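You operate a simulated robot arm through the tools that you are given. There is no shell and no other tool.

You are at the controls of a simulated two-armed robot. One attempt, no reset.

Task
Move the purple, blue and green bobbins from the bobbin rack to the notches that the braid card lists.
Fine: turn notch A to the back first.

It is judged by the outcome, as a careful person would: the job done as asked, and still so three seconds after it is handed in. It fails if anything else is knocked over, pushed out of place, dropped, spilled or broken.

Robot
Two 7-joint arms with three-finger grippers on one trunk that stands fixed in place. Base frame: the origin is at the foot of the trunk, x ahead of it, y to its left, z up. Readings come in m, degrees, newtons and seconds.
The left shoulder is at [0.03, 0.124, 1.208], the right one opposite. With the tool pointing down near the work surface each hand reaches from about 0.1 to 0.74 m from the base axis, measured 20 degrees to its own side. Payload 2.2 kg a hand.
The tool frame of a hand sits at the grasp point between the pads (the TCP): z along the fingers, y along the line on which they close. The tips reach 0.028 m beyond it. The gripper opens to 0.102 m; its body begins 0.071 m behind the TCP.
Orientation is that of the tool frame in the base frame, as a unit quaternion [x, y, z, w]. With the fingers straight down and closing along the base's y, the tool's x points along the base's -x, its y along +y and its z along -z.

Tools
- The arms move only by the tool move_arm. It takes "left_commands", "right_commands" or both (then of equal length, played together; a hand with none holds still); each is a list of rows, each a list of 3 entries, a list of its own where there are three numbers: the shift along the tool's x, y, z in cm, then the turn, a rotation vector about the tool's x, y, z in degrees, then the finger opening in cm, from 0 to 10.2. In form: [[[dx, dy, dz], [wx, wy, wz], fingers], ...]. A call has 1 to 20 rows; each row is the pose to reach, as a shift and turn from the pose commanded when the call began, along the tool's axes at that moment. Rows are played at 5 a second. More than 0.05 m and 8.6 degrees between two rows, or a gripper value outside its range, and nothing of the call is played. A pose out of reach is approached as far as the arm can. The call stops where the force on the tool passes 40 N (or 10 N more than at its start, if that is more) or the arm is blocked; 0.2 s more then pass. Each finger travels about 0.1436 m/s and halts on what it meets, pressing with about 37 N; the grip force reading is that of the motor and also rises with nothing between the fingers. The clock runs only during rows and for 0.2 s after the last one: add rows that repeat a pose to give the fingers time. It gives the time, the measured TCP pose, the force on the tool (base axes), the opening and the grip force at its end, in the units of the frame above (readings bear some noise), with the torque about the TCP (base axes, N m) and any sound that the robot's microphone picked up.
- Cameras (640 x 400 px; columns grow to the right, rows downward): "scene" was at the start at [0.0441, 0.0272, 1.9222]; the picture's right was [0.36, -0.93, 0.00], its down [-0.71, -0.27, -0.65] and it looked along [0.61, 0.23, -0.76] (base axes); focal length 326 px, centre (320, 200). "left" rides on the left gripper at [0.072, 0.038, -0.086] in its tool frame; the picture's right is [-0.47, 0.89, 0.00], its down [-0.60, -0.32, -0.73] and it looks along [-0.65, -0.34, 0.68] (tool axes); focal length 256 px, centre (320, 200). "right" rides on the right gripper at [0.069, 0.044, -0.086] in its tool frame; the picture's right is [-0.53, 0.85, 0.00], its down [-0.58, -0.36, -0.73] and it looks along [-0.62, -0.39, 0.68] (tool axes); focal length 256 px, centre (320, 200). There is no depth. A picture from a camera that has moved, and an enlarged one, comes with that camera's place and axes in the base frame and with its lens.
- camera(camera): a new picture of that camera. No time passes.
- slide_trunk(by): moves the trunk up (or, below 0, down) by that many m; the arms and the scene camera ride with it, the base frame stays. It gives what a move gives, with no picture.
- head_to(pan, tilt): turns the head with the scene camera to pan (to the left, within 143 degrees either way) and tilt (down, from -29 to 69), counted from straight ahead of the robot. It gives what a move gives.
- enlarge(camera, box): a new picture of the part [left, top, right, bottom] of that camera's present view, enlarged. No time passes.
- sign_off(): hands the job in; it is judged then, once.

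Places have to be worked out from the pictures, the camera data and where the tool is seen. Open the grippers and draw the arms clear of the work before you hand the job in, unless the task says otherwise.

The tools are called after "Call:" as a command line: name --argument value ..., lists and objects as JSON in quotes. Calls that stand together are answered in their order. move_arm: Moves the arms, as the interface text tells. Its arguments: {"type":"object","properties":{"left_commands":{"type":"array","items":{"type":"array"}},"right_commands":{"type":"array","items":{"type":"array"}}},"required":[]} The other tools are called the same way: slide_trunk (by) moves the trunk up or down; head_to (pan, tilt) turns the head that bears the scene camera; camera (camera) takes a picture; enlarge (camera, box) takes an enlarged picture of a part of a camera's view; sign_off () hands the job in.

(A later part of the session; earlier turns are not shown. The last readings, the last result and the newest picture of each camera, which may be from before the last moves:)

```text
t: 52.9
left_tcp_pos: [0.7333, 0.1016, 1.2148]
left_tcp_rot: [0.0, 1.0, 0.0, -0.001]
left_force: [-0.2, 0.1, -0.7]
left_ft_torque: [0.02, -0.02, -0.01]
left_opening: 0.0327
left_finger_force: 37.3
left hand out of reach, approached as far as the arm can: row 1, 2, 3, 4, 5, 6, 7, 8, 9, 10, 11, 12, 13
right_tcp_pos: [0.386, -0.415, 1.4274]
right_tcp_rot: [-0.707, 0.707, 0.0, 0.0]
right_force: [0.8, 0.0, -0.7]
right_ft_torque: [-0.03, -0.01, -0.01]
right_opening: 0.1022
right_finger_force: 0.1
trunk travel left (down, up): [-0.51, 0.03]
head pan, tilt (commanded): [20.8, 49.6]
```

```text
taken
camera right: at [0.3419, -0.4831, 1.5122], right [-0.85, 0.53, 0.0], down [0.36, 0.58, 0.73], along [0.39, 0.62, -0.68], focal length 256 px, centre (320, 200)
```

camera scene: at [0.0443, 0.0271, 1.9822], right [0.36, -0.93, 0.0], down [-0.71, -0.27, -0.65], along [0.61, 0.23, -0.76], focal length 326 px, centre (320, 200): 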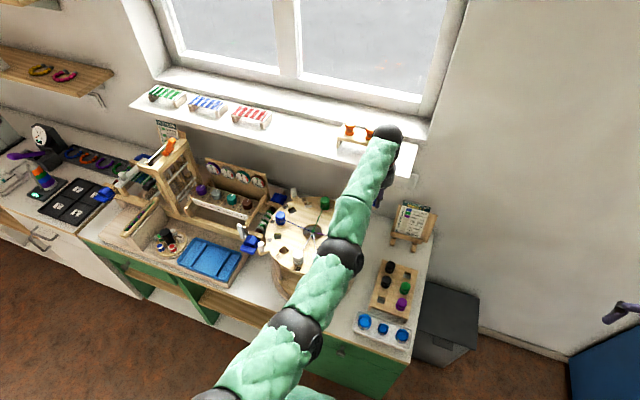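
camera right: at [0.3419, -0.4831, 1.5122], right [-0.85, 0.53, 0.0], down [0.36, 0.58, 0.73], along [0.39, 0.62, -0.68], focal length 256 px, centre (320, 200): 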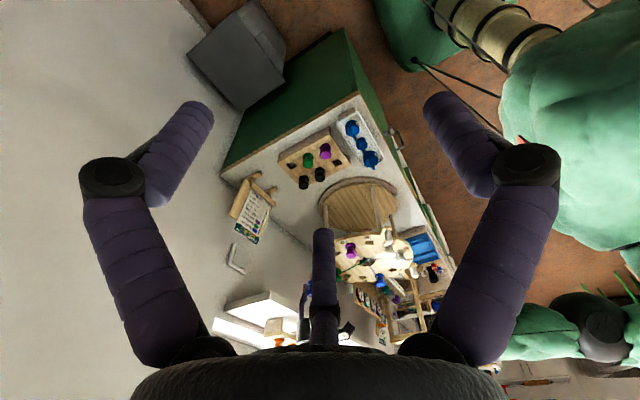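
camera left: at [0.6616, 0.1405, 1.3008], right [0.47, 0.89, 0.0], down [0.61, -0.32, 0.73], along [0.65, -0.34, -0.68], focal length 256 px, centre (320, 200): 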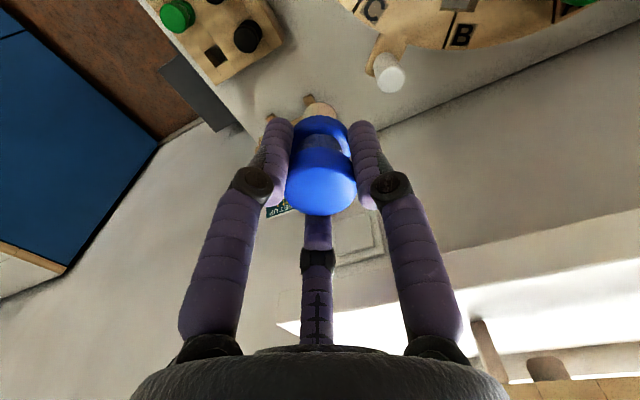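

The arm got stuck near full stretch instead of folding; blue is still held, nothing touched. I pull the hand straight back toward the robot to get the elbow bending again.

Call:
move_arm --left_commands '[[[1.5, 0, 0], [0, 0, 0], 2.4], [[3, 0, 0], [0, 0, 0], 2.4], [[4.5, 0, 0], [0, 0, 0], 2.4], [[6, 0, 0], [0, 0, 0], 2.4], [[7.5, 0, 0], [0, 0, 0], 2.4], [[9, 0, 0], [0, 0, 0], 2.4], [[9, 0, 0], [0, 0, 0], 2.4]]'

Call:
camera --camera "scene"

```text
t: 54.5
left_tcp_pos: [0.733, 0.1032, 1.2147]
left_tcp_rot: [0.001, 1.0, 0.001, 0.0]
left_force: [0.5, 0.4, 0.3]
left_ft_torque: [-0.03, 0.01, 0.02]
left_opening: 0.0326
left_finger_force: 36.4
left hand out of reach, approached as far as the arm can: row 1, 2, 3, 4, 5, 6, 7
right_tcp_pos: [0.385, -0.4142, 1.426]
right_tcp_rot: [0.707, -0.707, 0.0, 0.0]
right_force: [-0.1, -0.4, 0.1]
right_ft_torque: [-0.03, 0.04, 0.0]
right_opening: 0.1022
right_finger_force: 0.0
trunk travel left (down, up): [-0.51, 0.03]
head pan, tilt (commanded): [20.8, 49.6]
```

```text
taken
camera scene: at [0.0441, 0.0275, 1.9822], right [0.36, -0.93, 0.0], down [-0.71, -0.27, -0.65], along [0.61, 0.23, -0.76], focal length 326 px, centre (320, 200)
```

scene: 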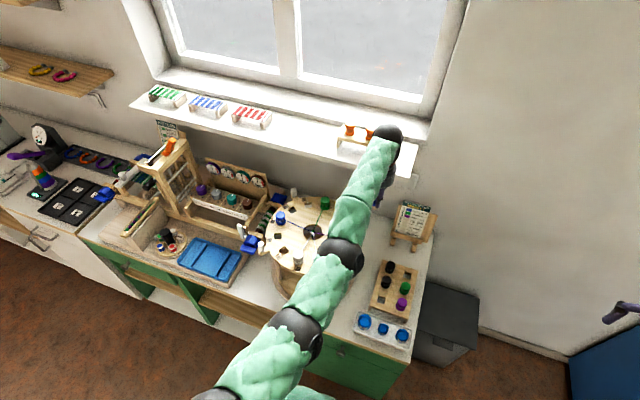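

It stays stuck, presumably a wrist joint at its limit rather than true stretch. I try turning the hand about its vertical axis (the round bobbin doesn't mind) with a small pull-back.

Call:
move_arm --left_commands '[[[0.5, 0, 0], [0, 0, -7], 2.4], [[1.0, 0, 0], [0, 0, -14], 2.4], [[1.5, 0, 0], [0, 0, -21], 2.4], [[2.0, 0, 0], [0, 0, -28], 2.4], [[3.0, 0, 0], [0, 0, -28], 2.4], [[3.0, 0, 0], [0, 0, -28], 2.4]]'

```text
t: 55.9
left_tcp_pos: [0.733, 0.0991, 1.2151]
left_tcp_rot: [-0.243, 0.97, 0.0, -0.001]
left_force: [-1.2, 0.4, -0.2]
left_ft_torque: [0.0, 0.0, -0.01]
left_opening: 0.0326
left_finger_force: 37.0
left hand out of reach, approached as far as the arm can: row 1, 2, 3, 4, 5, 6
right_tcp_pos: [0.3853, -0.4145, 1.4259]
right_tcp_rot: [0.707, -0.707, 0.001, 0.001]
right_force: [0.5, -1.1, 0.5]
right_ft_torque: [0.02, 0.0, 0.02]
right_opening: 0.1021
right_finger_force: 0.1
trunk travel left (down, up): [-0.51, 0.03]
head pan, tilt (commanded): [20.8, 49.6]
```

Turning works but pulling inward doesn't, so I try a sideways (+y) and slightly downward move to get off this spot.

Call:
move_arm --left_commands '[[[-0.47, 0.88, 0.5], [0, 0, 0], 2.4], [[-0.94, 1.77, 1.0], [0, 0, 0], 2.4], [[-1.41, 2.65, 1.5], [0, 0, 0], 2.4], [[-1.88, 3.53, 2.0], [0, 0, 0], 2.4], [[-1.88, 3.53, 2.0], [0, 0, 0], 2.4]]'

Call:
camera --camera "scene"

```text
t: 57.0
left_tcp_pos: [0.7542, 0.141, 1.194]
left_tcp_rot: [-0.243, 0.97, 0.004, 0.0]
left_force: [0.0, -0.6, -1.2]
left_ft_torque: [0.02, -0.02, 0.03]
left_opening: 0.0326
left_finger_force: 37.6
left hand out of reach, approached as far as the arm can: row 3, 4, 5
right_tcp_pos: [0.3862, -0.4153, 1.4267]
right_tcp_rot: [-0.707, 0.707, 0.0, 0.0]
right_force: [-0.1, 1.1, -0.4]
right_ft_torque: [-0.05, 0.0, -0.03]
right_opening: 0.102
right_finger_force: 0.0
trunk travel left (down, up): [-0.51, 0.03]
head pan, tilt (commanded): [20.8, 49.6]
```

```text
taken
camera scene: at [0.0446, 0.0275, 1.9822], right [0.36, -0.93, 0.0], down [-0.71, -0.27, -0.65], along [0.61, 0.23, -0.76], focal length 326 px, centre (320, 200)
```

scene: 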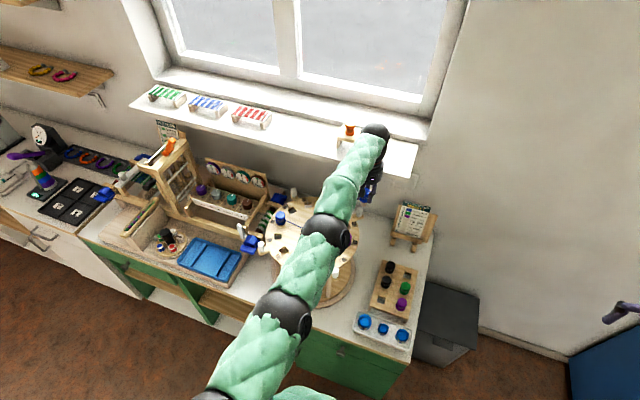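

The arm is fully stretched (all stuck points lie on one circle about (0.02,0.18), radius 0.738) with the elbow caught at its straight limit. I command slightly beyond reach outward and then back inward to get the elbow to bend the right way.

Call:
move_arm --left_commands '[[[-1.8, -1.0, 0], [0, 0, 0], 2.4], [[-3.0, -1.6, 0], [0, 0, 0], 2.4], [[-3.0, -1.6, 0], [0, 0, 0], 2.4], [[0, 0, 0], [0, 0, 0], 2.4], [[2.5, 1.3, 0], [0, 0, 0], 2.4], [[5.0, 2.6, 0], [0, 0, 0], 2.4], [[5.0, 2.6, 0], [0, 0, 0], 2.4]]'

```text
t: 58.6
left_tcp_pos: [0.7372, 0.1407, 1.196]
left_tcp_rot: [-0.242, 0.97, 0.0, -0.001]
left_force: [-0.1, 0.2, -0.9]
left_ft_torque: [0.02, 0.02, 0.01]
left_opening: 0.0325
left_finger_force: 36.8
left hand out of reach, approached as far as the arm can: row 2, 3, 4, 5, 6, 7
right_tcp_pos: [0.3865, -0.415, 1.4274]
right_tcp_rot: [-0.707, 0.707, 0.001, 0.0]
right_force: [-0.5, -1.1, -0.1]
right_ft_torque: [0.0, 0.02, -0.03]
right_opening: 0.1018
right_finger_force: 0.0
trunk travel left (down, up): [-0.51, 0.03]
head pan, tilt (commanded): [20.8, 49.6]
```

The hand did come in 1.7 cm this time. I keep commanding inward in small steps and see whether it continues.

Call:
move_arm --left_commands '[[[1.0, 0.5, 0], [0, 0, 0], 2.4], [[2.0, 1.0, 0], [0, 0, 0], 2.4], [[3.0, 1.5, 0], [0, 0, 0], 2.4], [[4.0, 2.0, 0], [0, 0, 0], 2.4], [[4.0, 2.0, 0], [0, 0, 0], 2.4]]'

Call:
camera --camera "scene"

```text
t: 59.9
left_tcp_pos: [0.7372, 0.1397, 1.1956]
left_tcp_rot: [-0.242, 0.97, 0.0, 0.001]
left_force: [-0.5, 0.4, -0.4]
left_ft_torque: [0.0, -0.02, 0.04]
left_opening: 0.0326
left_finger_force: 36.4
left hand out of reach, approached as far as the arm can: row 1, 2, 3, 4, 5
right_tcp_pos: [0.3853, -0.4152, 1.4269]
right_tcp_rot: [-0.707, 0.707, 0.0, 0.0]
right_force: [0.2, -1.1, 0.3]
right_ft_torque: [0.01, 0.01, 0.0]
right_opening: 0.102
right_finger_force: 0.1
trunk travel left (down, up): [-0.51, 0.03]
head pan, tilt (commanded): [20.8, 49.6]
```

```text
taken
camera scene: at [0.0435, 0.0268, 1.9822], right [0.36, -0.93, 0.0], down [-0.71, -0.27, -0.65], along [0.61, 0.23, -0.76], focal length 326 px, centre (320, 200)
```

scene: 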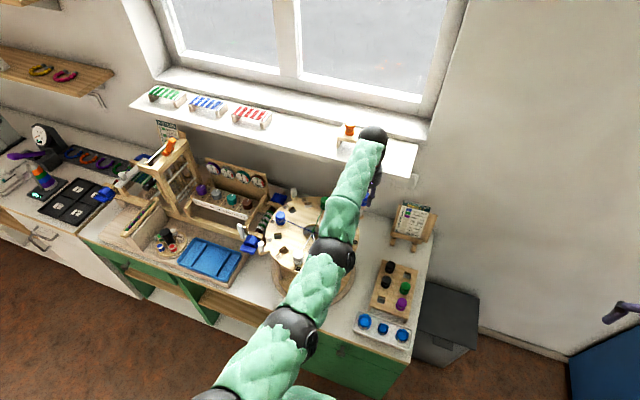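

It has an inner limit in this elbow-down posture. I'll stretch out fully over a free area (y≈0.06, no obstacles below), then move down from the stretched pose so the elbow folds upward, then come inward.

Call:
move_arm --left_commands '[[[-0.77, -4.9, 0], [0, 0, 0], 2.4], [[-0.66, -9.41, 0], [0, 0, 0], 2.4], [[-1.55, -9.87, 0], [0, 0, 0], 2.4], [[-1.55, -9.87, 0], [0, 0, 0], 2.4], [[-1.55, -9.87, 2], [0, 0, 0], 2.4], [[-1.55, -9.87, 4], [0, 0, 0], 2.4], [[-1.55, -9.87, 6], [0, 0, 0], 2.4], [[-1.55, -9.87, 8], [0, 0, 0], 2.4], [[1.1, -8.47, 8], [0, 0, 0], 2.4], [[3.75, -7.06, 8], [0, 0, 0], 2.4], [[6.4, -5.65, 8], [0, 0, 0], 2.4], [[6.4, -5.65, 8], [0, 0, 0], 2.4]]'

Call:
camera --camera "scene"

```text
t: 62.5
left_tcp_pos: [0.7089, 0.0597, 1.1135]
left_tcp_rot: [-0.242, 0.97, -0.001, -0.001]
left_force: [-0.3, 0.3, -0.6]
left_ft_torque: [0.01, 0.02, 0.01]
left_opening: 0.0329
left_finger_force: 36.3
left hand out of reach, approached as far as the arm can: row 1, 2, 3, 4, 5, 6, 7, 8, 9
right_tcp_pos: [0.3866, -0.4149, 1.4259]
right_tcp_rot: [-0.707, 0.708, 0.0, 0.0]
right_force: [-0.1, -0.3, -0.2]
right_ft_torque: [0.03, -0.02, 0.0]
right_opening: 0.102
right_finger_force: 0.1
trunk travel left (down, up): [-0.51, 0.03]
head pan, tilt (commanded): [20.8, 49.6]
```

```text
taken
camera scene: at [0.0454, 0.0266, 1.9821], right [0.36, -0.93, 0.0], down [-0.71, -0.27, -0.65], along [0.61, 0.23, -0.76], focal length 326 px, centre (320, 200)
```

scene: 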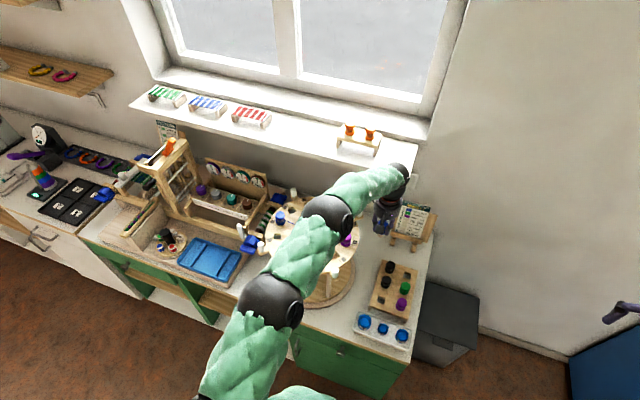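

Now it folds properly: the hand is free at (0.709, 0.060, 1.114). I bring it inward, raise to z≈1.21 away from full stretch, and carry blue over to P, turning the wrist back to neutral.

Call:
move_arm --left_commands '[[[2.65, 1.41, 0], [0, 0, 0], 2.4], [[5.3, 2.81, 0], [0, 0, 0], 2.4], [[7.95, 4.22, 0], [0, 0, 0], 2.4], [[10.6, 5.63, 0], [0, 0, 0], 2.4], [[12, 6.38, -3], [0, 0, 0], 2.4], [[12, 6.38, -6], [0, 0, 0], 2.4], [[12, 6.38, -9], [0, 0, 0], 2.4], [[12, 6.38, -10], [0, 0, 0], 2.4], [[10.13, 9.91, -10], [0, 0, 3.5], 2.4], [[8.26, 13.44, -10], [0, 0, 7], 2.4], [[6.38, 16.98, -10], [0, 0, 10.5], 2.4], [[4.5, 20.5, -10], [0, 0, 14], 2.4], [[2.63, 24.04, -10], [0, 0, 17.5], 2.4], [[0.75, 27.57, -10], [0, 0, 21], 2.4], [[-1.12, 31.1, -10], [0, 0, 24.5], 2.4], [[-3.28, 35.17, -10], [0, 0, 28], 2.4], [[-3.28, 35.17, -10], [0, 0, 28], 2.4]]'

Call:
camera --camera "left"

Call:
camera --camera "scene"

Call:
camera --camera "right"

```text
t: 66.0
left_tcp_pos: [0.5712, 0.3856, 1.213]
left_tcp_rot: [0.001, 1.0, 0.001, 0.001]
left_force: [0.0, -0.4, -1.0]
left_ft_torque: [0.05, -0.03, 0.0]
left_opening: 0.0326
left_finger_force: 37.1
right_tcp_pos: [0.3867, -0.4155, 1.4266]
right_tcp_rot: [-0.707, 0.707, 0.0, 0.0]
right_force: [-0.5, -0.1, -0.1]
right_ft_torque: [0.0, 0.0, 0.01]
right_opening: 0.1016
right_finger_force: 0.0
trunk travel left (down, up): [-0.51, 0.03]
head pan, tilt (commanded): [20.8, 49.6]
```

```text
taken
camera left: at [0.4987, 0.424, 1.3004], right [0.47, 0.89, 0.0], down [0.6, -0.32, 0.73], along [0.65, -0.34, -0.68], focal length 256 px, centre (320, 200)
```

left: 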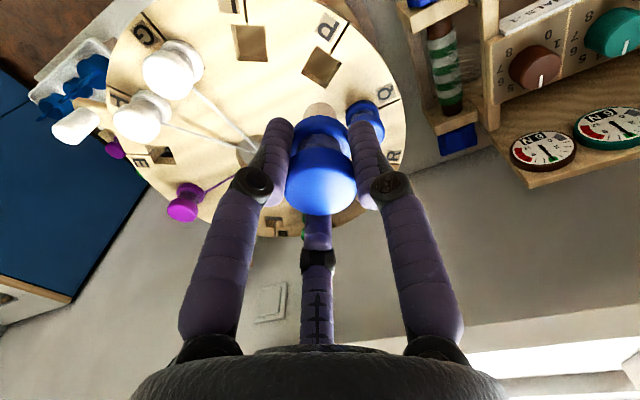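

```text
taken
camera scene: at [0.0442, 0.0258, 1.9822], right [0.36, -0.93, 0.0], down [-0.71, -0.27, -0.65], along [0.61, 0.23, -0.76], focal length 326 px, centre (320, 200)
```

scene: 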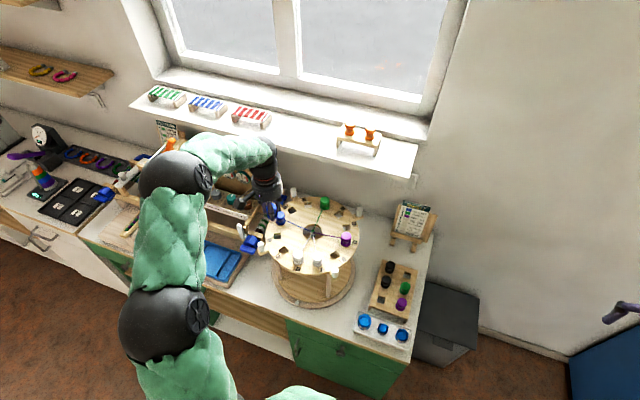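

```text
taken
camera right: at [0.3419, -0.4841, 1.5119], right [-0.85, 0.53, 0.0], down [0.36, 0.58, 0.73], along [0.39, 0.62, -0.68], focal length 256 px, centre (320, 200)
```

right: 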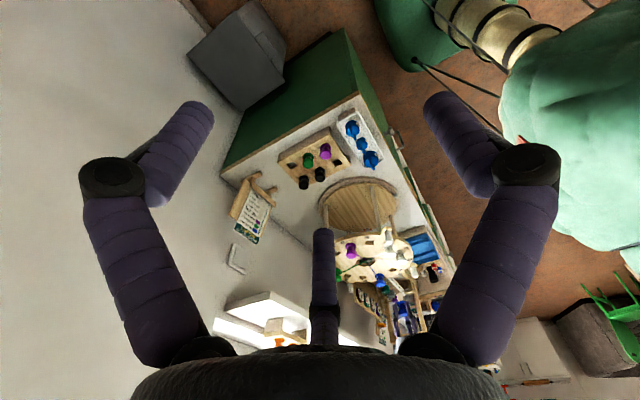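

Blue is above P at (0.571, 0.386, 1.213). I zoom in to compare the hole P with the post's axis.

Call:
enlarge --camera "left" --box '[270, 20, 400, 140]'

```text
3.33 times, centred on (335, 80) of left
camera zoom: at [0.4987, 0.424, 1.3004], right [0.47, 0.89, 0.0], down [0.6, -0.32, 0.73], along [0.65, -0.34, -0.68], focal length 853 px, centre (270, 600)
```

zoom: 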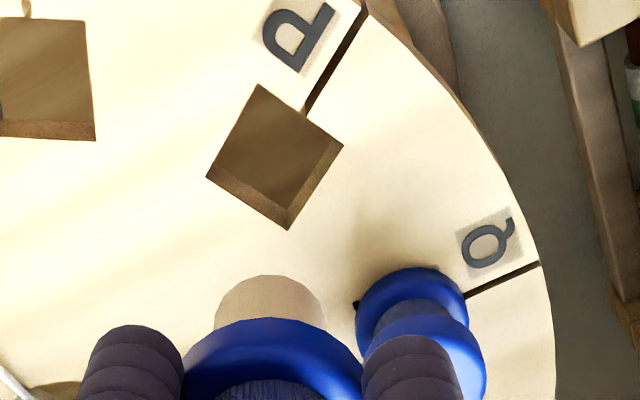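

P measures (0.575, 0.385). I trim 2–3 mm and lower to TCP z≈1.125, just before the post reaches the disk, then check.

Call:
move_arm --left_commands '[[[-0.25, -0.05, 0], [0, 0, 0], 2.4], [[-0.25, -0.05, 2.5], [0, 0, 0], 2.4], [[-0.25, -0.05, 5], [0, 0, 0], 2.4], [[-0.25, -0.05, 7], [0, 0, 0], 2.4], [[-0.25, -0.05, 8.6], [0, 0, 0], 2.4], [[-0.25, -0.05, 8.6], [0, 0, 0], 2.4]]'

Call:
enlarge --camera "left" --box '[250, 60, 400, 220]'

Call:
enlarge --camera "right" --box '[320, 210, 440, 340]'

Call:
enlarge --camera "scene" --box '[230, 160, 350, 270]'

```text
t: 67.5
left_tcp_pos: [0.5749, 0.3854, 1.1277]
left_tcp_rot: [0.0, 1.0, 0.0, 0.001]
left_force: [-0.2, 0.1, -0.5]
left_ft_torque: [-0.02, -0.02, 0.0]
left_opening: 0.0324
left_finger_force: 36.6
right_tcp_pos: [0.3861, -0.4152, 1.4259]
right_tcp_rot: [0.707, -0.707, 0.0, 0.0]
right_force: [-0.3, -0.2, 0.0]
right_ft_torque: [-0.02, 0.0, 0.0]
right_opening: 0.1022
right_finger_force: 0.0
trunk travel left (down, up): [-0.51, 0.03]
head pan, tilt (commanded): [20.8, 49.6]
```

```text
2.50 times, centred on (325, 140) of left
camera zoom: at [0.5022, 0.4234, 1.2145], right [0.46, 0.89, 0.0], down [0.6, -0.32, 0.73], along [0.65, -0.34, -0.68], focal length 640 px, centre (308, 350)
```

zoom: 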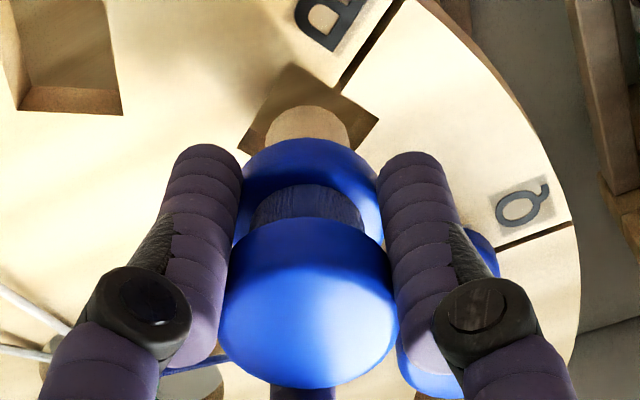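

```text
3.08 times, centred on (380, 275) of right
camera zoom: at [0.3416, -0.4831, 1.5123], right [-0.85, 0.53, 0.0], down [0.36, 0.58, 0.73], along [0.39, 0.62, -0.68], focal length 788 px, centre (135, -31)
```

zoom: 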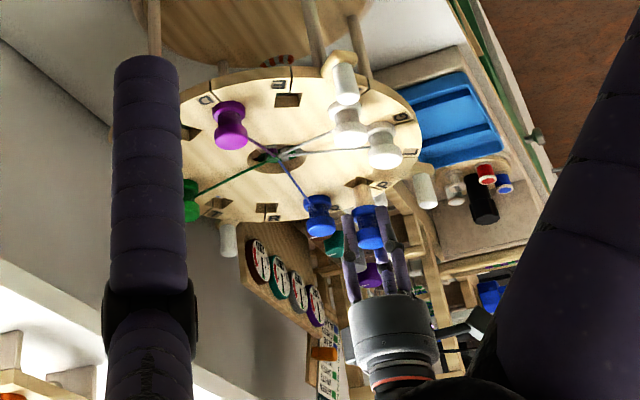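

```text
3.64 times, centred on (290, 215) of scene
camera zoom: at [0.0438, 0.0271, 1.9822], right [0.36, -0.93, 0.0], down [-0.71, -0.27, -0.65], along [0.61, 0.23, -0.76], focal length 1186 px, centre (429, 146)
```

zoom: 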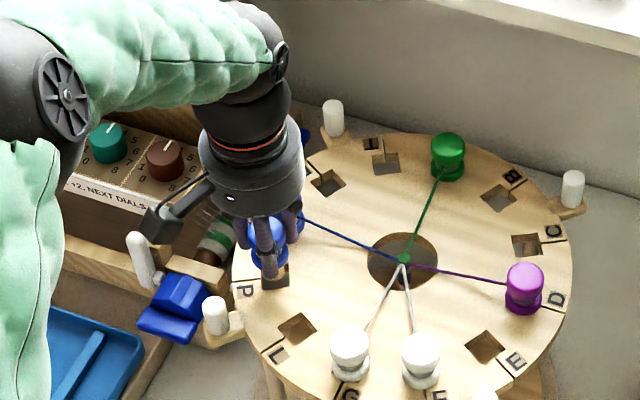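

The post sits over the hole within ~1 mm. I lower gently until the flange should meet the disk (TCP≈1.097), watching the force.

Call:
move_arm --left_commands '[[[0, 0, 0.8], [0, 0, 0], 2.4], [[0, 0, 1.6], [0, 0, 0], 2.4], [[0, 0, 2.2], [0, 0, 0], 2.4], [[0, 0, 2.7], [0, 0, 0], 2.4], [[0, 0, 3.05], [0, 0, 0], 2.4], [[0, 0, 3.05], [0, 0, 0], 2.4]]'

Call:
enlarge --camera "left" --box '[250, 60, 400, 220]'

```text
t: 68.8
left_tcp_pos: [0.5753, 0.3859, 1.0975]
left_tcp_rot: [0.0, 1.0, -0.001, 0.001]
left_force: [0.1, 0.1, -0.3]
left_ft_torque: [0.02, -0.05, 0.01]
left_opening: 0.033
left_finger_force: 37.0
right_tcp_pos: [0.3855, -0.4149, 1.427]
right_tcp_rot: [0.708, -0.707, -0.001, 0.0]
right_force: [0.4, -0.4, 0.3]
right_ft_torque: [-0.01, 0.03, 0.01]
right_opening: 0.1019
right_finger_force: 0.1
trunk travel left (down, up): [-0.51, 0.03]
head pan, tilt (commanded): [20.8, 49.6]
```

```text
2.50 times, centred on (325, 140) of left
camera zoom: at [0.5017, 0.4235, 1.1835], right [0.46, 0.89, 0.0], down [0.6, -0.32, 0.73], along [0.65, -0.34, -0.68], focal length 640 px, centre (308, 350)
```

zoom: 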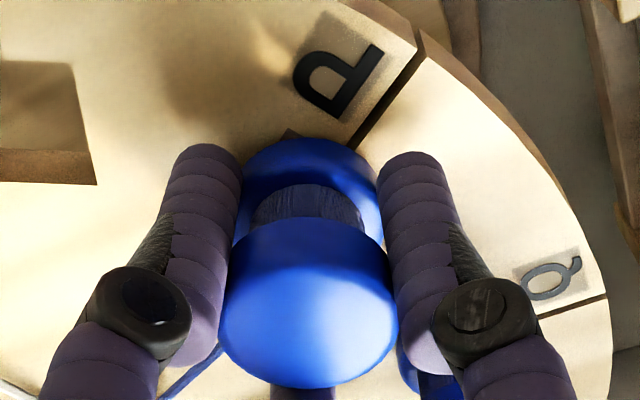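

No contact yet; the post is entering the hole. I go down another 4 mm in 1 mm steps.

Call:
move_arm --left_commands '[[[0, 0, 0.1], [0, 0, 0], 2.4], [[0, 0, 0.2], [0, 0, 0], 2.4], [[0, 0, 0.3], [0, 0, 0], 2.4], [[0, 0, 0.4], [0, 0, 0], 2.4], [[0, 0, 0.4], [0, 0, 0], 2.4]]'

```text
t: 70.0
left_tcp_pos: [0.574, 0.385, 1.0939]
left_tcp_rot: [0.0, 1.0, -0.002, 0.001]
left_force: [-0.1, 0.1, -0.5]
left_ft_torque: [0.03, -0.01, 0.04]
left_opening: 0.0327
left_finger_force: 36.6
right_tcp_pos: [0.3866, -0.4149, 1.4258]
right_tcp_rot: [0.707, -0.707, 0.0, 0.0]
right_force: [0.2, -0.6, 0.2]
right_ft_torque: [0.0, 0.01, 0.01]
right_opening: 0.1021
right_finger_force: 0.1
trunk travel left (down, up): [-0.51, 0.03]
head pan, tilt (commanded): [20.8, 49.6]
```

Still no contact at 1.094; I continue 5 mm more in 1 mm steps.

Call:
move_arm --left_commands '[[[0, 0, 0.1], [0, 0, 0], 2.4], [[0, 0, 0.2], [0, 0, 0], 2.4], [[0, 0, 0.3], [0, 0, 0], 2.4], [[0, 0, 0.4], [0, 0, 0], 2.4], [[0, 0, 0.5], [0, 0, 0], 2.4], [[0, 0, 0.5], [0, 0, 0], 2.4]]'

Call:
enlarge --camera "left" --box '[250, 60, 400, 220]'

Call:
enlarge --camera "right" --box '[370, 250, 420, 310]'

```text
t: 71.5
left_tcp_pos: [0.5742, 0.3857, 1.092]
left_tcp_rot: [-0.001, 1.0, 0.002, 0.004]
left_force: [-0.2, 0.3, 32.0]
left_ft_torque: [-0.05, 0.38, 0.03]
left_opening: 0.0324
left_finger_force: 37.0
right_tcp_pos: [0.3828, -0.4161, 1.4262]
right_tcp_rot: [0.707, -0.707, 0.0, -0.002]
right_force: [-0.1, 0.3, 0.4]
right_ft_torque: [-0.03, 0.02, 0.0]
right_opening: 0.102
right_finger_force: 0.0
trunk travel left (down, up): [-0.51, 0.03]
head pan, tilt (commanded): [20.8, 49.6]
```

```text
2.50 times, centred on (325, 140) of left
camera zoom: at [0.5011, 0.423, 1.1787], right [0.46, 0.89, 0.01], down [0.6, -0.32, 0.74], along [0.65, -0.34, -0.68], focal length 640 px, centre (308, 350)
```

zoom: 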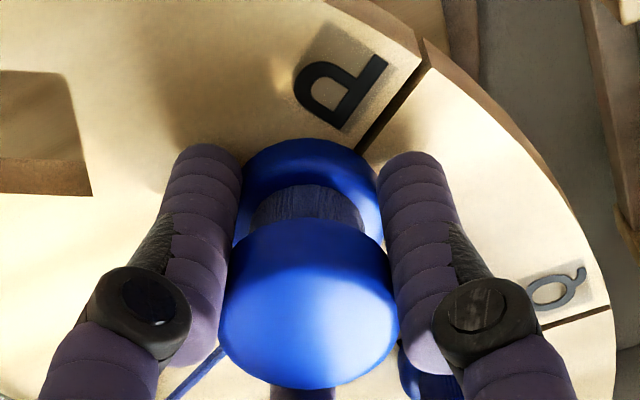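

```text
6.67 times, centred on (395, 280) of right
camera zoom: at [0.3391, -0.4848, 1.5125], right [-0.85, 0.53, 0.0], down [0.36, 0.58, 0.73], along [0.39, 0.62, -0.68], focal length 1707 px, centre (-180, -333)
```

zoom: 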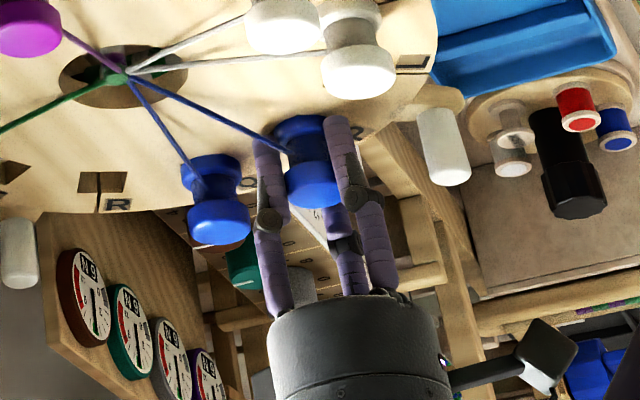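

Contact at TCP≈1.092 and a blue thread now runs from the centre to the new bobbin: it's seated in P. I relieve the pressure, open the fingers and lift straight up.

Call:
move_arm --left_commands '[[[0, 0, -0.3], [0, 0, 0], 2.4], [[0, 0, -0.3], [0, 0, 0], 3.4], [[0, 0, -0.3], [0, 0, 0], 4.2], [[0, 0, -0.3], [0, 0, 0], 4.6], [[0, 0, -0.3], [0, 0, 0], 4.6], [[0, 0, -1.5], [0, 0, 0], 4.6], [[0, 0, -3.5], [0, 0, 0], 4.6], [[0, 0, -6], [0, 0, 0], 4.6], [[0, 0, -9], [0, 0, 0], 4.6], [[0, 0, -12], [0, 0, 0], 4.6], [[0, 0, -12], [0, 0, 0], 4.6]]'

Call:
camera --camera "left"

Call:
enlarge --camera "scene" --box '[230, 160, 380, 290]'

Call:
enlarge --camera "right" --box '[330, 210, 430, 310]'

```text
t: 73.8
left_tcp_pos: [0.5737, 0.384, 1.2078]
left_tcp_rot: [0.001, 1.0, -0.001, 0.0]
left_force: [-0.4, -0.1, 0.0]
left_ft_torque: [-0.02, 0.03, 0.02]
left_opening: 0.0461
left_finger_force: 0.0
right_tcp_pos: [0.3858, -0.4142, 1.4256]
right_tcp_rot: [-0.707, 0.707, 0.0, 0.0]
right_force: [0.2, -0.1, -0.7]
right_ft_torque: [0.01, 0.01, 0.01]
right_opening: 0.1021
right_finger_force: 0.0
trunk travel left (down, up): [-0.51, 0.03]
head pan, tilt (commanded): [20.8, 49.6]
```

```text
taken
camera left: at [0.5014, 0.423, 1.2941], right [0.47, 0.89, 0.0], down [0.6, -0.32, 0.73], along [0.65, -0.34, -0.68], focal length 256 px, centre (320, 200)
```

left: 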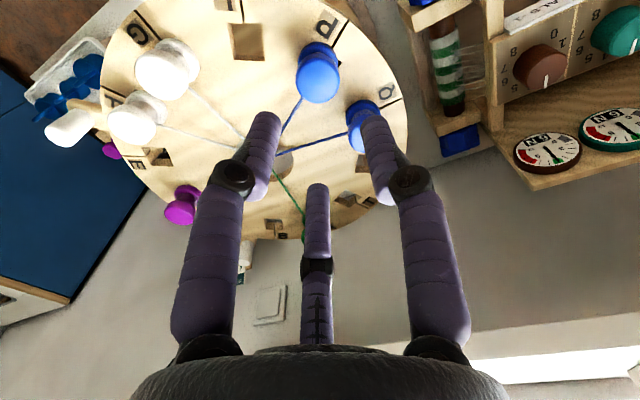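

```text
3.08 times, centred on (305, 225) of scene
camera zoom: at [0.0447, 0.0275, 1.9822], right [0.36, -0.93, 0.0], down [-0.71, -0.27, -0.65], along [0.61, 0.23, -0.76], focal length 1004 px, centre (366, 123)
```

zoom: 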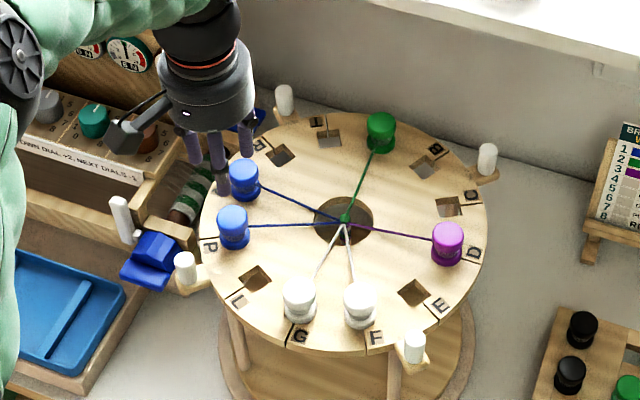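

```text
4.00 times, centred on (380, 260) of right
camera zoom: at [0.3423, -0.4828, 1.5121], right [-0.85, 0.53, 0.0], down [0.36, 0.58, 0.73], along [0.39, 0.62, -0.68], focal length 1024 px, centre (80, -40)
```

zoom: 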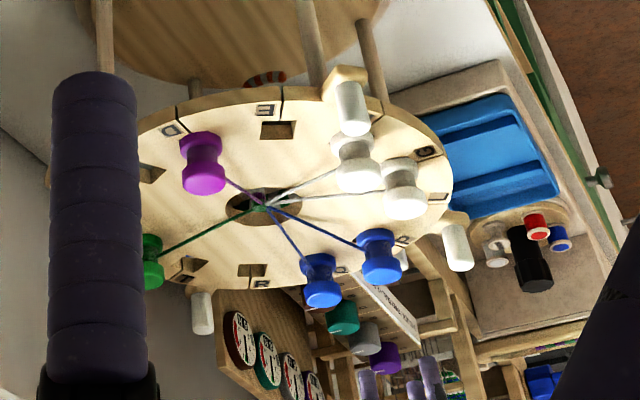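

Blue stands upright in P, with A still at the back. Next is green: I move the left hand over green in the rack (0.645,-0.075), keeping within comfortable reach.

Call:
move_arm --left_commands '[[[-0.59, -3.83, 0], [0, 0, 0], 4.6], [[-1.18, -7.65, 0], [0, 0, 0], 4.6], [[-1.77, -11.48, 0], [0, 0, 0], 4.6], [[-2.37, -15.3, 0], [0, 0, 0], 4.6], [[-2.96, -19.13, 0], [0, 0, 0], 4.6], [[-3.55, -22.95, 0], [0, 0, 0], 4.6], [[-4.14, -26.78, 0], [0, 0, 0], 4.6], [[-4.73, -30.6, 0], [0, 0, 0], 4.6], [[-5.33, -34.43, 2.2], [0, 0, 0], 4.6], [[-5.92, -38.25, 4.4], [0, 0, 0], 4.6], [[-6.51, -42.08, 6.6], [0, 0, 0], 4.6], [[-7.1, -45.9, 8.8], [0, 0, 0], 4.6], [[-7.1, -45.9, 8.8], [0, 0, 0], 4.6]]'

Call:
camera --camera "left"

Call:
camera --camera "scene"

```text
t: 76.7
left_tcp_pos: [0.6452, -0.0737, 1.1219]
left_tcp_rot: [0.0, 1.0, -0.001, 0.0]
left_force: [-1.2, -0.3, 0.3]
left_ft_torque: [-0.07, -0.02, -0.01]
left_opening: 0.0461
left_finger_force: 0.0
right_tcp_pos: [0.3856, -0.4136, 1.4278]
right_tcp_rot: [0.708, -0.707, -0.001, 0.001]
right_force: [0.0, 0.7, -0.1]
right_ft_torque: [-0.05, -0.02, -0.03]
right_opening: 0.1021
right_finger_force: 0.1
trunk travel left (down, up): [-0.51, 0.03]
head pan, tilt (commanded): [20.8, 49.6]
```

```text
taken
camera left: at [0.5725, -0.0357, 1.2082], right [0.46, 0.89, 0.0], down [0.6, -0.32, 0.73], along [0.65, -0.34, -0.68], focal length 256 px, centre (320, 200)
```

left: 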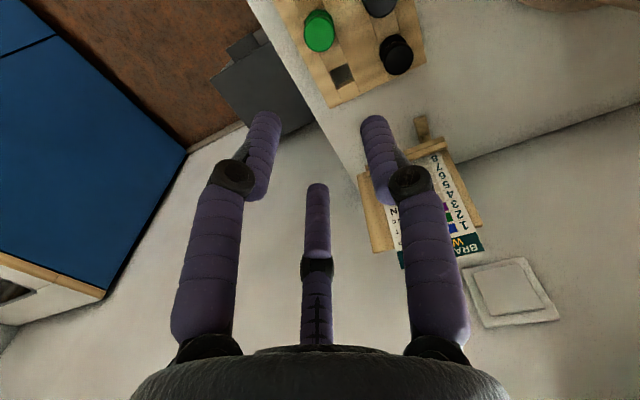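

```text
taken
camera scene: at [0.0433, 0.0286, 1.9822], right [0.36, -0.93, 0.0], down [-0.71, -0.27, -0.65], along [0.61, 0.23, -0.76], focal length 326 px, centre (320, 200)
```

scene: 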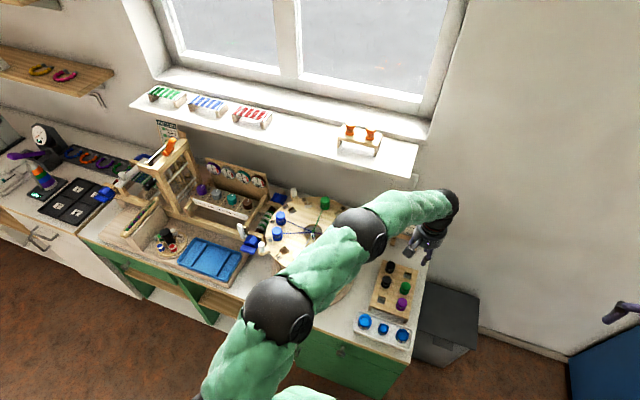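

Green's cap is on the tool axis within ~1.5 mm. I trim y and lower the trunk 0.14 m, then check.

Call:
move_arm --left_commands '[[[0, -0.13, 0], [0, 0, 0], 4.6], [[0, -0.13, 0], [0, 0, 0], 4.6]]'

Call:
slide_trunk --by -0.14

Call:
enlarge --camera "left" --box '[220, 0, 440, 200]'

Call:
camera --camera "scene"

```text
t: 77.2
left_tcp_pos: [0.6459, -0.075, 1.122]
left_tcp_rot: [0.0, 1.0, -0.001, 0.0]
left_force: [0.2, 0.0, 0.2]
left_ft_torque: [0.0, 0.01, -0.02]
left_opening: 0.0461
left_finger_force: 0.0
right_tcp_pos: [0.3849, -0.4147, 1.4272]
right_tcp_rot: [0.708, -0.706, 0.0, 0.0]
right_force: [0.5, 0.4, 0.0]
right_ft_torque: [-0.01, 0.03, -0.02]
right_opening: 0.1021
right_finger_force: 0.1
trunk travel left (down, up): [-0.51, 0.03]
head pan, tilt (commanded): [20.8, 49.6]
```

```text
t: 78.9
left_tcp_pos: [0.6459, -0.075, 0.9819]
left_tcp_rot: [0.0, 1.0, -0.001, 0.002]
left_force: [0.6, -0.7, 0.6]
left_ft_torque: [0.03, 0.01, 0.0]
left_opening: 0.046
left_finger_force: 0.0
right_tcp_pos: [0.3852, -0.4145, 1.2874]
right_tcp_rot: [-0.707, 0.708, 0.001, 0.001]
right_force: [-0.2, 0.7, 1.2]
right_ft_torque: [-0.03, 0.01, 0.03]
right_opening: 0.1021
right_finger_force: 0.0
trunk travel left (down, up): [-0.37, 0.17]
head pan, tilt (commanded): [20.8, 49.6]
```

```text
2.00 times, centred on (330, 100) of left
camera zoom: at [0.573, -0.0377, 1.0682], right [0.46, 0.89, 0.0], down [0.6, -0.32, 0.73], along [0.65, -0.34, -0.68], focal length 512 px, centre (300, 400)
```

zoom: 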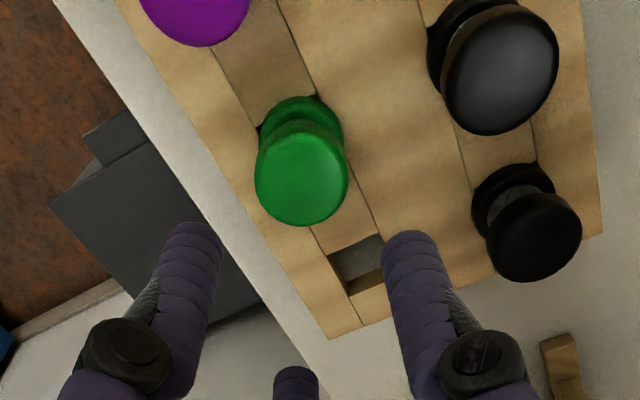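

```text
taken
camera scene: at [0.0439, 0.027, 1.8424], right [0.36, -0.93, 0.0], down [-0.71, -0.27, -0.65], along [0.61, 0.23, -0.76], focal length 326 px, centre (320, 200)
```

scene: 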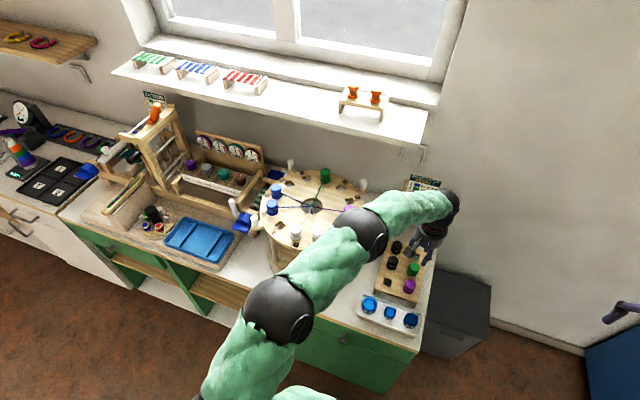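

Green is well centred (≈2 mm). I trim that and slide down the last 9.9 cm to the same grip height as blue (TCP≈0.883).

Call:
move_arm --left_commands '[[[0.15, 0, 0], [0, 0, 0], 4.6], [[0.15, 0, 0], [0, 0, 0], 4.6]]'

Call:
slide_trunk --by -0.098

Call:
camera --camera "left"

Call:
enlarge --camera "right" --box '[240, 160, 380, 330]'

```text
t: 79.5
left_tcp_pos: [0.6442, -0.0757, 0.9806]
left_tcp_rot: [0.0, 1.0, 0.0, 0.001]
left_force: [0.3, -0.3, -0.2]
left_ft_torque: [0.01, 0.0, 0.03]
left_opening: 0.0459
left_finger_force: 0.0
right_tcp_pos: [0.3848, -0.4149, 1.2861]
right_tcp_rot: [0.707, -0.707, 0.0, 0.0]
right_force: [-0.2, -0.5, 0.0]
right_ft_torque: [0.01, 0.01, -0.01]
right_opening: 0.1023
right_finger_force: 0.1
trunk travel left (down, up): [-0.37, 0.17]
head pan, tilt (commanded): [20.8, 49.6]
```

```text
t: 80.8
left_tcp_pos: [0.6439, -0.0759, 0.885]
left_tcp_rot: [0.0, 1.0, 0.0, 0.001]
left_force: [0.0, 0.1, -0.1]
left_ft_torque: [0.0, -0.01, -0.01]
left_opening: 0.0462
left_finger_force: 0.0
right_tcp_pos: [0.3847, -0.4143, 1.1883]
right_tcp_rot: [-0.707, 0.707, 0.0, 0.001]
right_force: [0.3, 0.6, -0.2]
right_ft_torque: [0.02, -0.02, 0.01]
right_opening: 0.102
right_finger_force: 0.0
trunk travel left (down, up): [-0.272, 0.268]
head pan, tilt (commanded): [20.8, 49.6]
```

```text
taken
camera left: at [0.5715, -0.0377, 0.9703], right [0.46, 0.89, 0.0], down [0.6, -0.32, 0.73], along [0.65, -0.34, -0.68], focal length 256 px, centre (320, 200)
```

left: 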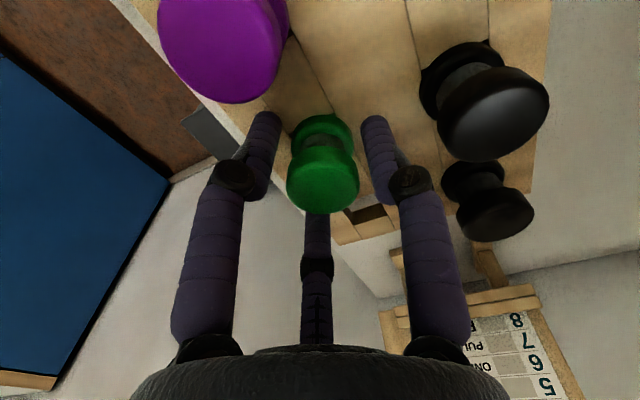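

```text
2.35 times, centred on (310, 245) of right
camera zoom: at [0.3417, -0.4832, 1.2745], right [-0.85, 0.53, 0.0], down [0.36, 0.58, 0.73], along [0.39, 0.62, -0.68], focal length 602 px, centre (344, 94)
```

zoom: 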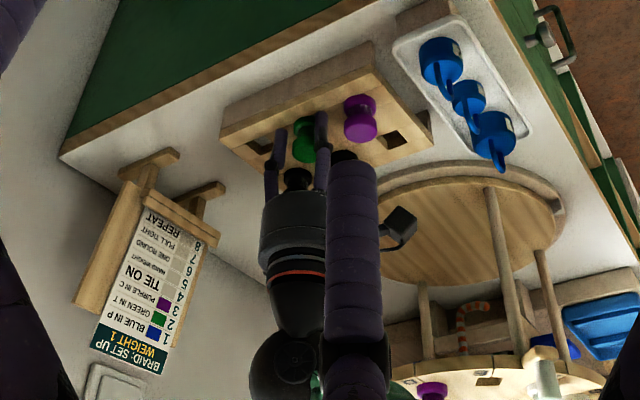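

Green is centred between the fingers with no contact. I close on it and check the grip.

Call:
move_arm --left_commands '[[[0, 0, 0], [0, 0, 0], 3.8], [[0, 0, 0], [0, 0, 0], 3.2], [[0, 0, 0], [0, 0, 0], 2.6], [[0, 0, 0], [0, 0, 0], 2.4], [[0, 0, 0], [0, 0, 0], 2.4]]'

Call:
camera --camera "left"

```text
t: 82.0
left_tcp_pos: [0.644, -0.0757, 0.883]
left_tcp_rot: [0.0, 1.0, 0.001, 0.001]
left_force: [0.8, 0.6, 1.5]
left_ft_torque: [0.02, -0.01, 0.04]
left_opening: 0.0328
left_finger_force: 37.1
right_tcp_pos: [0.386, -0.4152, 1.1885]
right_tcp_rot: [-0.707, 0.707, -0.001, 0.0]
right_force: [-0.1, 0.3, 0.2]
right_ft_torque: [0.02, 0.0, -0.03]
right_opening: 0.1019
right_finger_force: 0.1
trunk travel left (down, up): [-0.272, 0.268]
head pan, tilt (commanded): [20.8, 49.6]
```

```text
taken
camera left: at [0.5714, -0.0377, 0.9699], right [0.46, 0.89, 0.0], down [0.6, -0.32, 0.73], along [0.65, -0.34, -0.68], focal length 256 px, centre (320, 200)
```

left: 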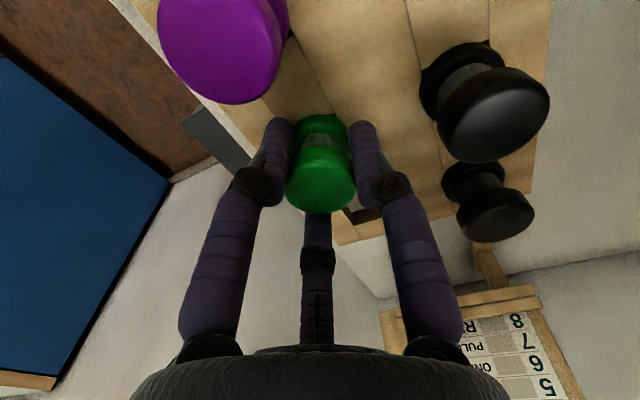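

Green is gripped (3.3 cm, 37 N). I raise the trunk 0.238 m to lift it straight out.

Call:
slide_trunk --by 0.238

Call:
camera --camera "left"

Call:
enlarge --camera "right" --box '[250, 110, 390, 240]'

```text
t: 84.5
left_tcp_pos: [0.6454, -0.0753, 1.1207]
left_tcp_rot: [0.0, 1.0, 0.0, 0.0]
left_force: [-0.2, 0.8, -1.9]
left_ft_torque: [-0.01, 0.03, -0.02]
left_opening: 0.0329
left_finger_force: 37.2
right_tcp_pos: [0.3851, -0.4155, 1.4252]
right_tcp_rot: [-0.707, 0.708, 0.0, 0.0]
right_force: [-0.3, 0.2, 0.4]
right_ft_torque: [0.01, 0.04, 0.05]
right_opening: 0.1022
right_finger_force: 0.0
trunk travel left (down, up): [-0.51, 0.03]
head pan, tilt (commanded): [20.8, 49.6]
```

```text
taken
camera left: at [0.5715, -0.0378, 1.2074], right [0.47, 0.89, 0.0], down [0.6, -0.32, 0.73], along [0.65, -0.34, -0.68], focal length 256 px, centre (320, 200)
```

left: 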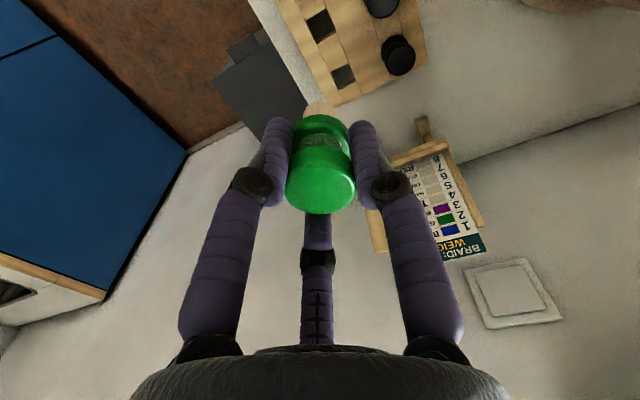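

```text
3.08 times, centred on (320, 175) of right
camera zoom: at [0.342, -0.4833, 1.5119], right [-0.85, 0.53, 0.0], down [0.36, 0.58, 0.73], along [0.39, 0.62, -0.68], focal length 788 px, centre (320, 277)
```

zoom: 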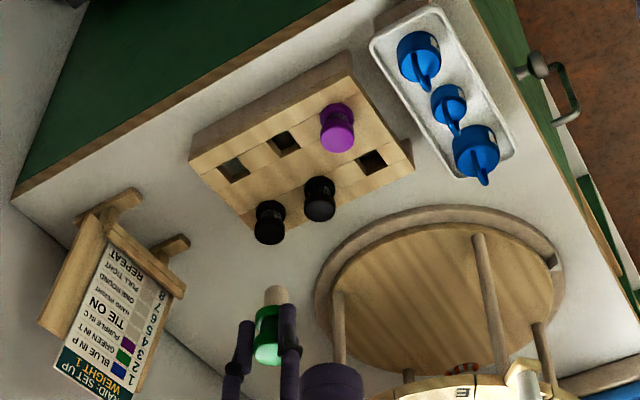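

Green's post came out cleanly. I bring it inward, up and across the disk toward T, tilting the hand 6° outward on the way to gain reach there.

Call:
move_arm --left_commands '[[[3, 2, -3], [0, 0, 0], 2.4], [[5.5, 4.5, -6], [0, 0, 0], 2.4], [[6.5, 8, -9], [0, 0, 0], 2.4], [[6.5, 12, -10.5], [0, 0, 0], 2.4], [[6.5, 16, -10.5], [0, 0, 0], 2.4], [[6.5, 20.5, -10.5], [0, 0, 0], 2.4], [[6.5, 25, -10.5], [0, 0, 0], 2.4], [[6.5, 29.5, -10.5], [0, 0, 0], 2.4], [[6.0, 34, -10.5], [0, 0, 0], 2.4], [[3.5, 37.5, -10.5], [-0.43, -1.95, 0], 2.4], [[0, 39.5, -10.5], [-0.85, -3.9, 0], 2.4], [[-3.5, 40.5, -10.5], [-1.28, -5.86, 0], 2.4], [[-3.5, 40.5, -10.5], [-1.28, -5.86, 0], 2.4]]'

Call:
camera --camera "left"

Call:
camera --camera "scene"

```text
t: 87.3
left_tcp_pos: [0.6784, 0.3297, 1.2261]
left_tcp_rot: [0.0, 0.999, 0.011, 0.052]
left_force: [-0.3, -1.0, -0.2]
left_ft_torque: [0.0, -0.01, 0.02]
left_opening: 0.0326
left_finger_force: 37.0
right_tcp_pos: [0.3853, -0.4152, 1.4263]
right_tcp_rot: [-0.707, 0.707, -0.001, 0.0]
right_force: [0.3, 0.0, -0.3]
right_ft_torque: [0.03, -0.05, -0.01]
right_opening: 0.102
right_finger_force: 0.1
trunk travel left (down, up): [-0.51, 0.03]
head pan, tilt (commanded): [20.8, 49.6]
```

```text
taken
camera left: at [0.5979, 0.3657, 1.3061], right [0.46, 0.88, 0.07], down [0.52, -0.33, 0.78], along [0.72, -0.33, -0.62], focal length 256 px, centre (320, 200)
```

left: 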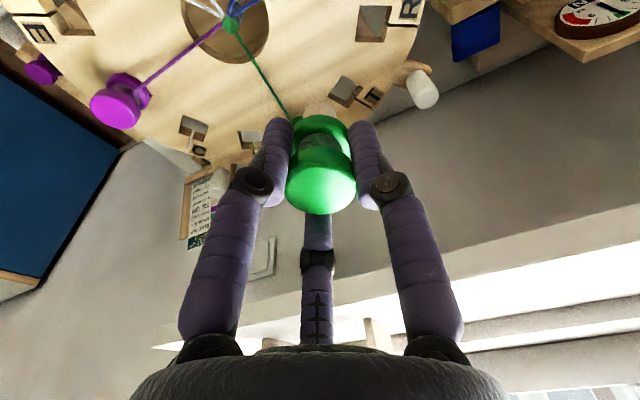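

```text
taken
camera scene: at [0.043, 0.027, 1.9822], right [0.36, -0.93, 0.0], down [-0.71, -0.27, -0.65], along [0.61, 0.23, -0.76], focal length 326 px, centre (320, 200)
```

scene: 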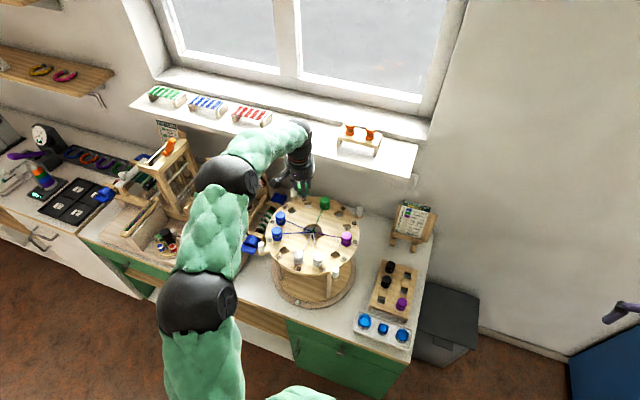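

The hand is tilted 6° outward and has reach to spare. I move to over T (TCP ≈(0.736,0.339), z≈1.196) and check alignment.

Call:
move_arm --left_commands '[[[-1.9, 0.3, 0.2], [0, 0, 0], 2.4], [[-3.8, 0.6, 0.5], [0, 0, 0], 2.4], [[-5.7, 0.9, 0.6], [0, 0, 0], 2.4], [[-5.43, 0.85, 3.6], [0, 0, 0], 2.4], [[-5.43, 0.85, 3.6], [0, 0, 0], 2.4]]'

Call:
camera --camera "left"

Call:
enlarge --camera "left" --box '[250, 30, 420, 180]'

Call:
enlarge --camera "scene" --box '[250, 120, 370, 240]'

```text
t: 88.5
left_tcp_pos: [0.7361, 0.3374, 1.1968]
left_tcp_rot: [0.001, 0.999, 0.012, 0.052]
left_force: [0.0, -0.3, -1.2]
left_ft_torque: [0.0, -0.01, -0.01]
left_opening: 0.0325
left_finger_force: 37.0
right_tcp_pos: [0.3865, -0.4163, 1.4272]
right_tcp_rot: [0.708, -0.706, -0.001, 0.0]
right_force: [1.0, -0.1, -0.4]
right_ft_torque: [0.01, -0.04, -0.02]
right_opening: 0.102
right_finger_force: 0.1
trunk travel left (down, up): [-0.51, 0.03]
head pan, tilt (commanded): [20.8, 49.6]
```

```text
taken
camera left: at [0.6558, 0.3743, 1.2762], right [0.46, 0.88, 0.07], down [0.53, -0.33, 0.78], along [0.72, -0.33, -0.62], focal length 256 px, centre (320, 200)
```

left: 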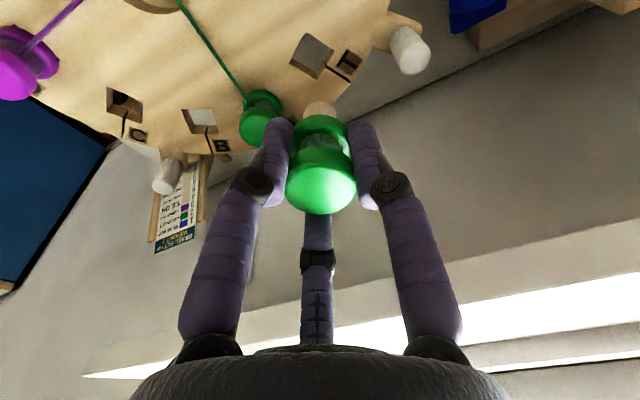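

```text
2.67 times, centred on (335, 105) of left
camera zoom: at [0.6558, 0.3743, 1.2762], right [0.46, 0.88, 0.07], down [0.53, -0.33, 0.78], along [0.72, -0.33, -0.62], focal length 683 px, centre (280, 453)
```

zoom: 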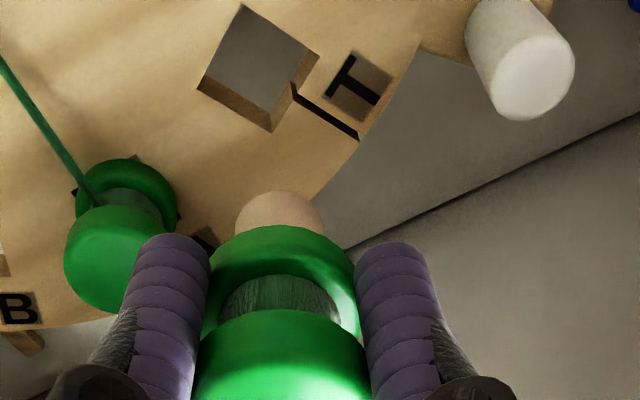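

```text
3.33 times, centred on (310, 180) of scene
camera zoom: at [0.0434, 0.0268, 1.9822], right [0.36, -0.93, 0.0], down [-0.71, -0.27, -0.65], along [0.61, 0.23, -0.76], focal length 1087 px, centre (353, 267)
```

zoom: 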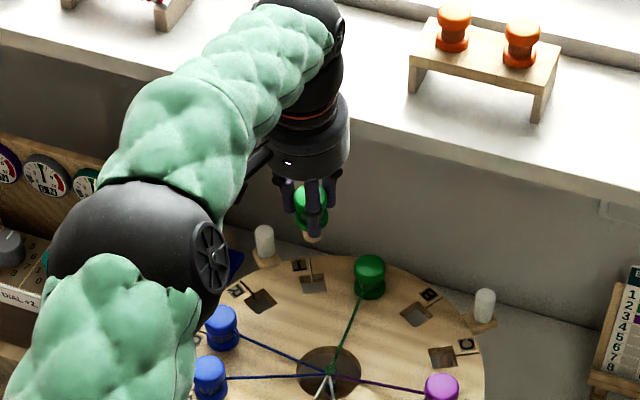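

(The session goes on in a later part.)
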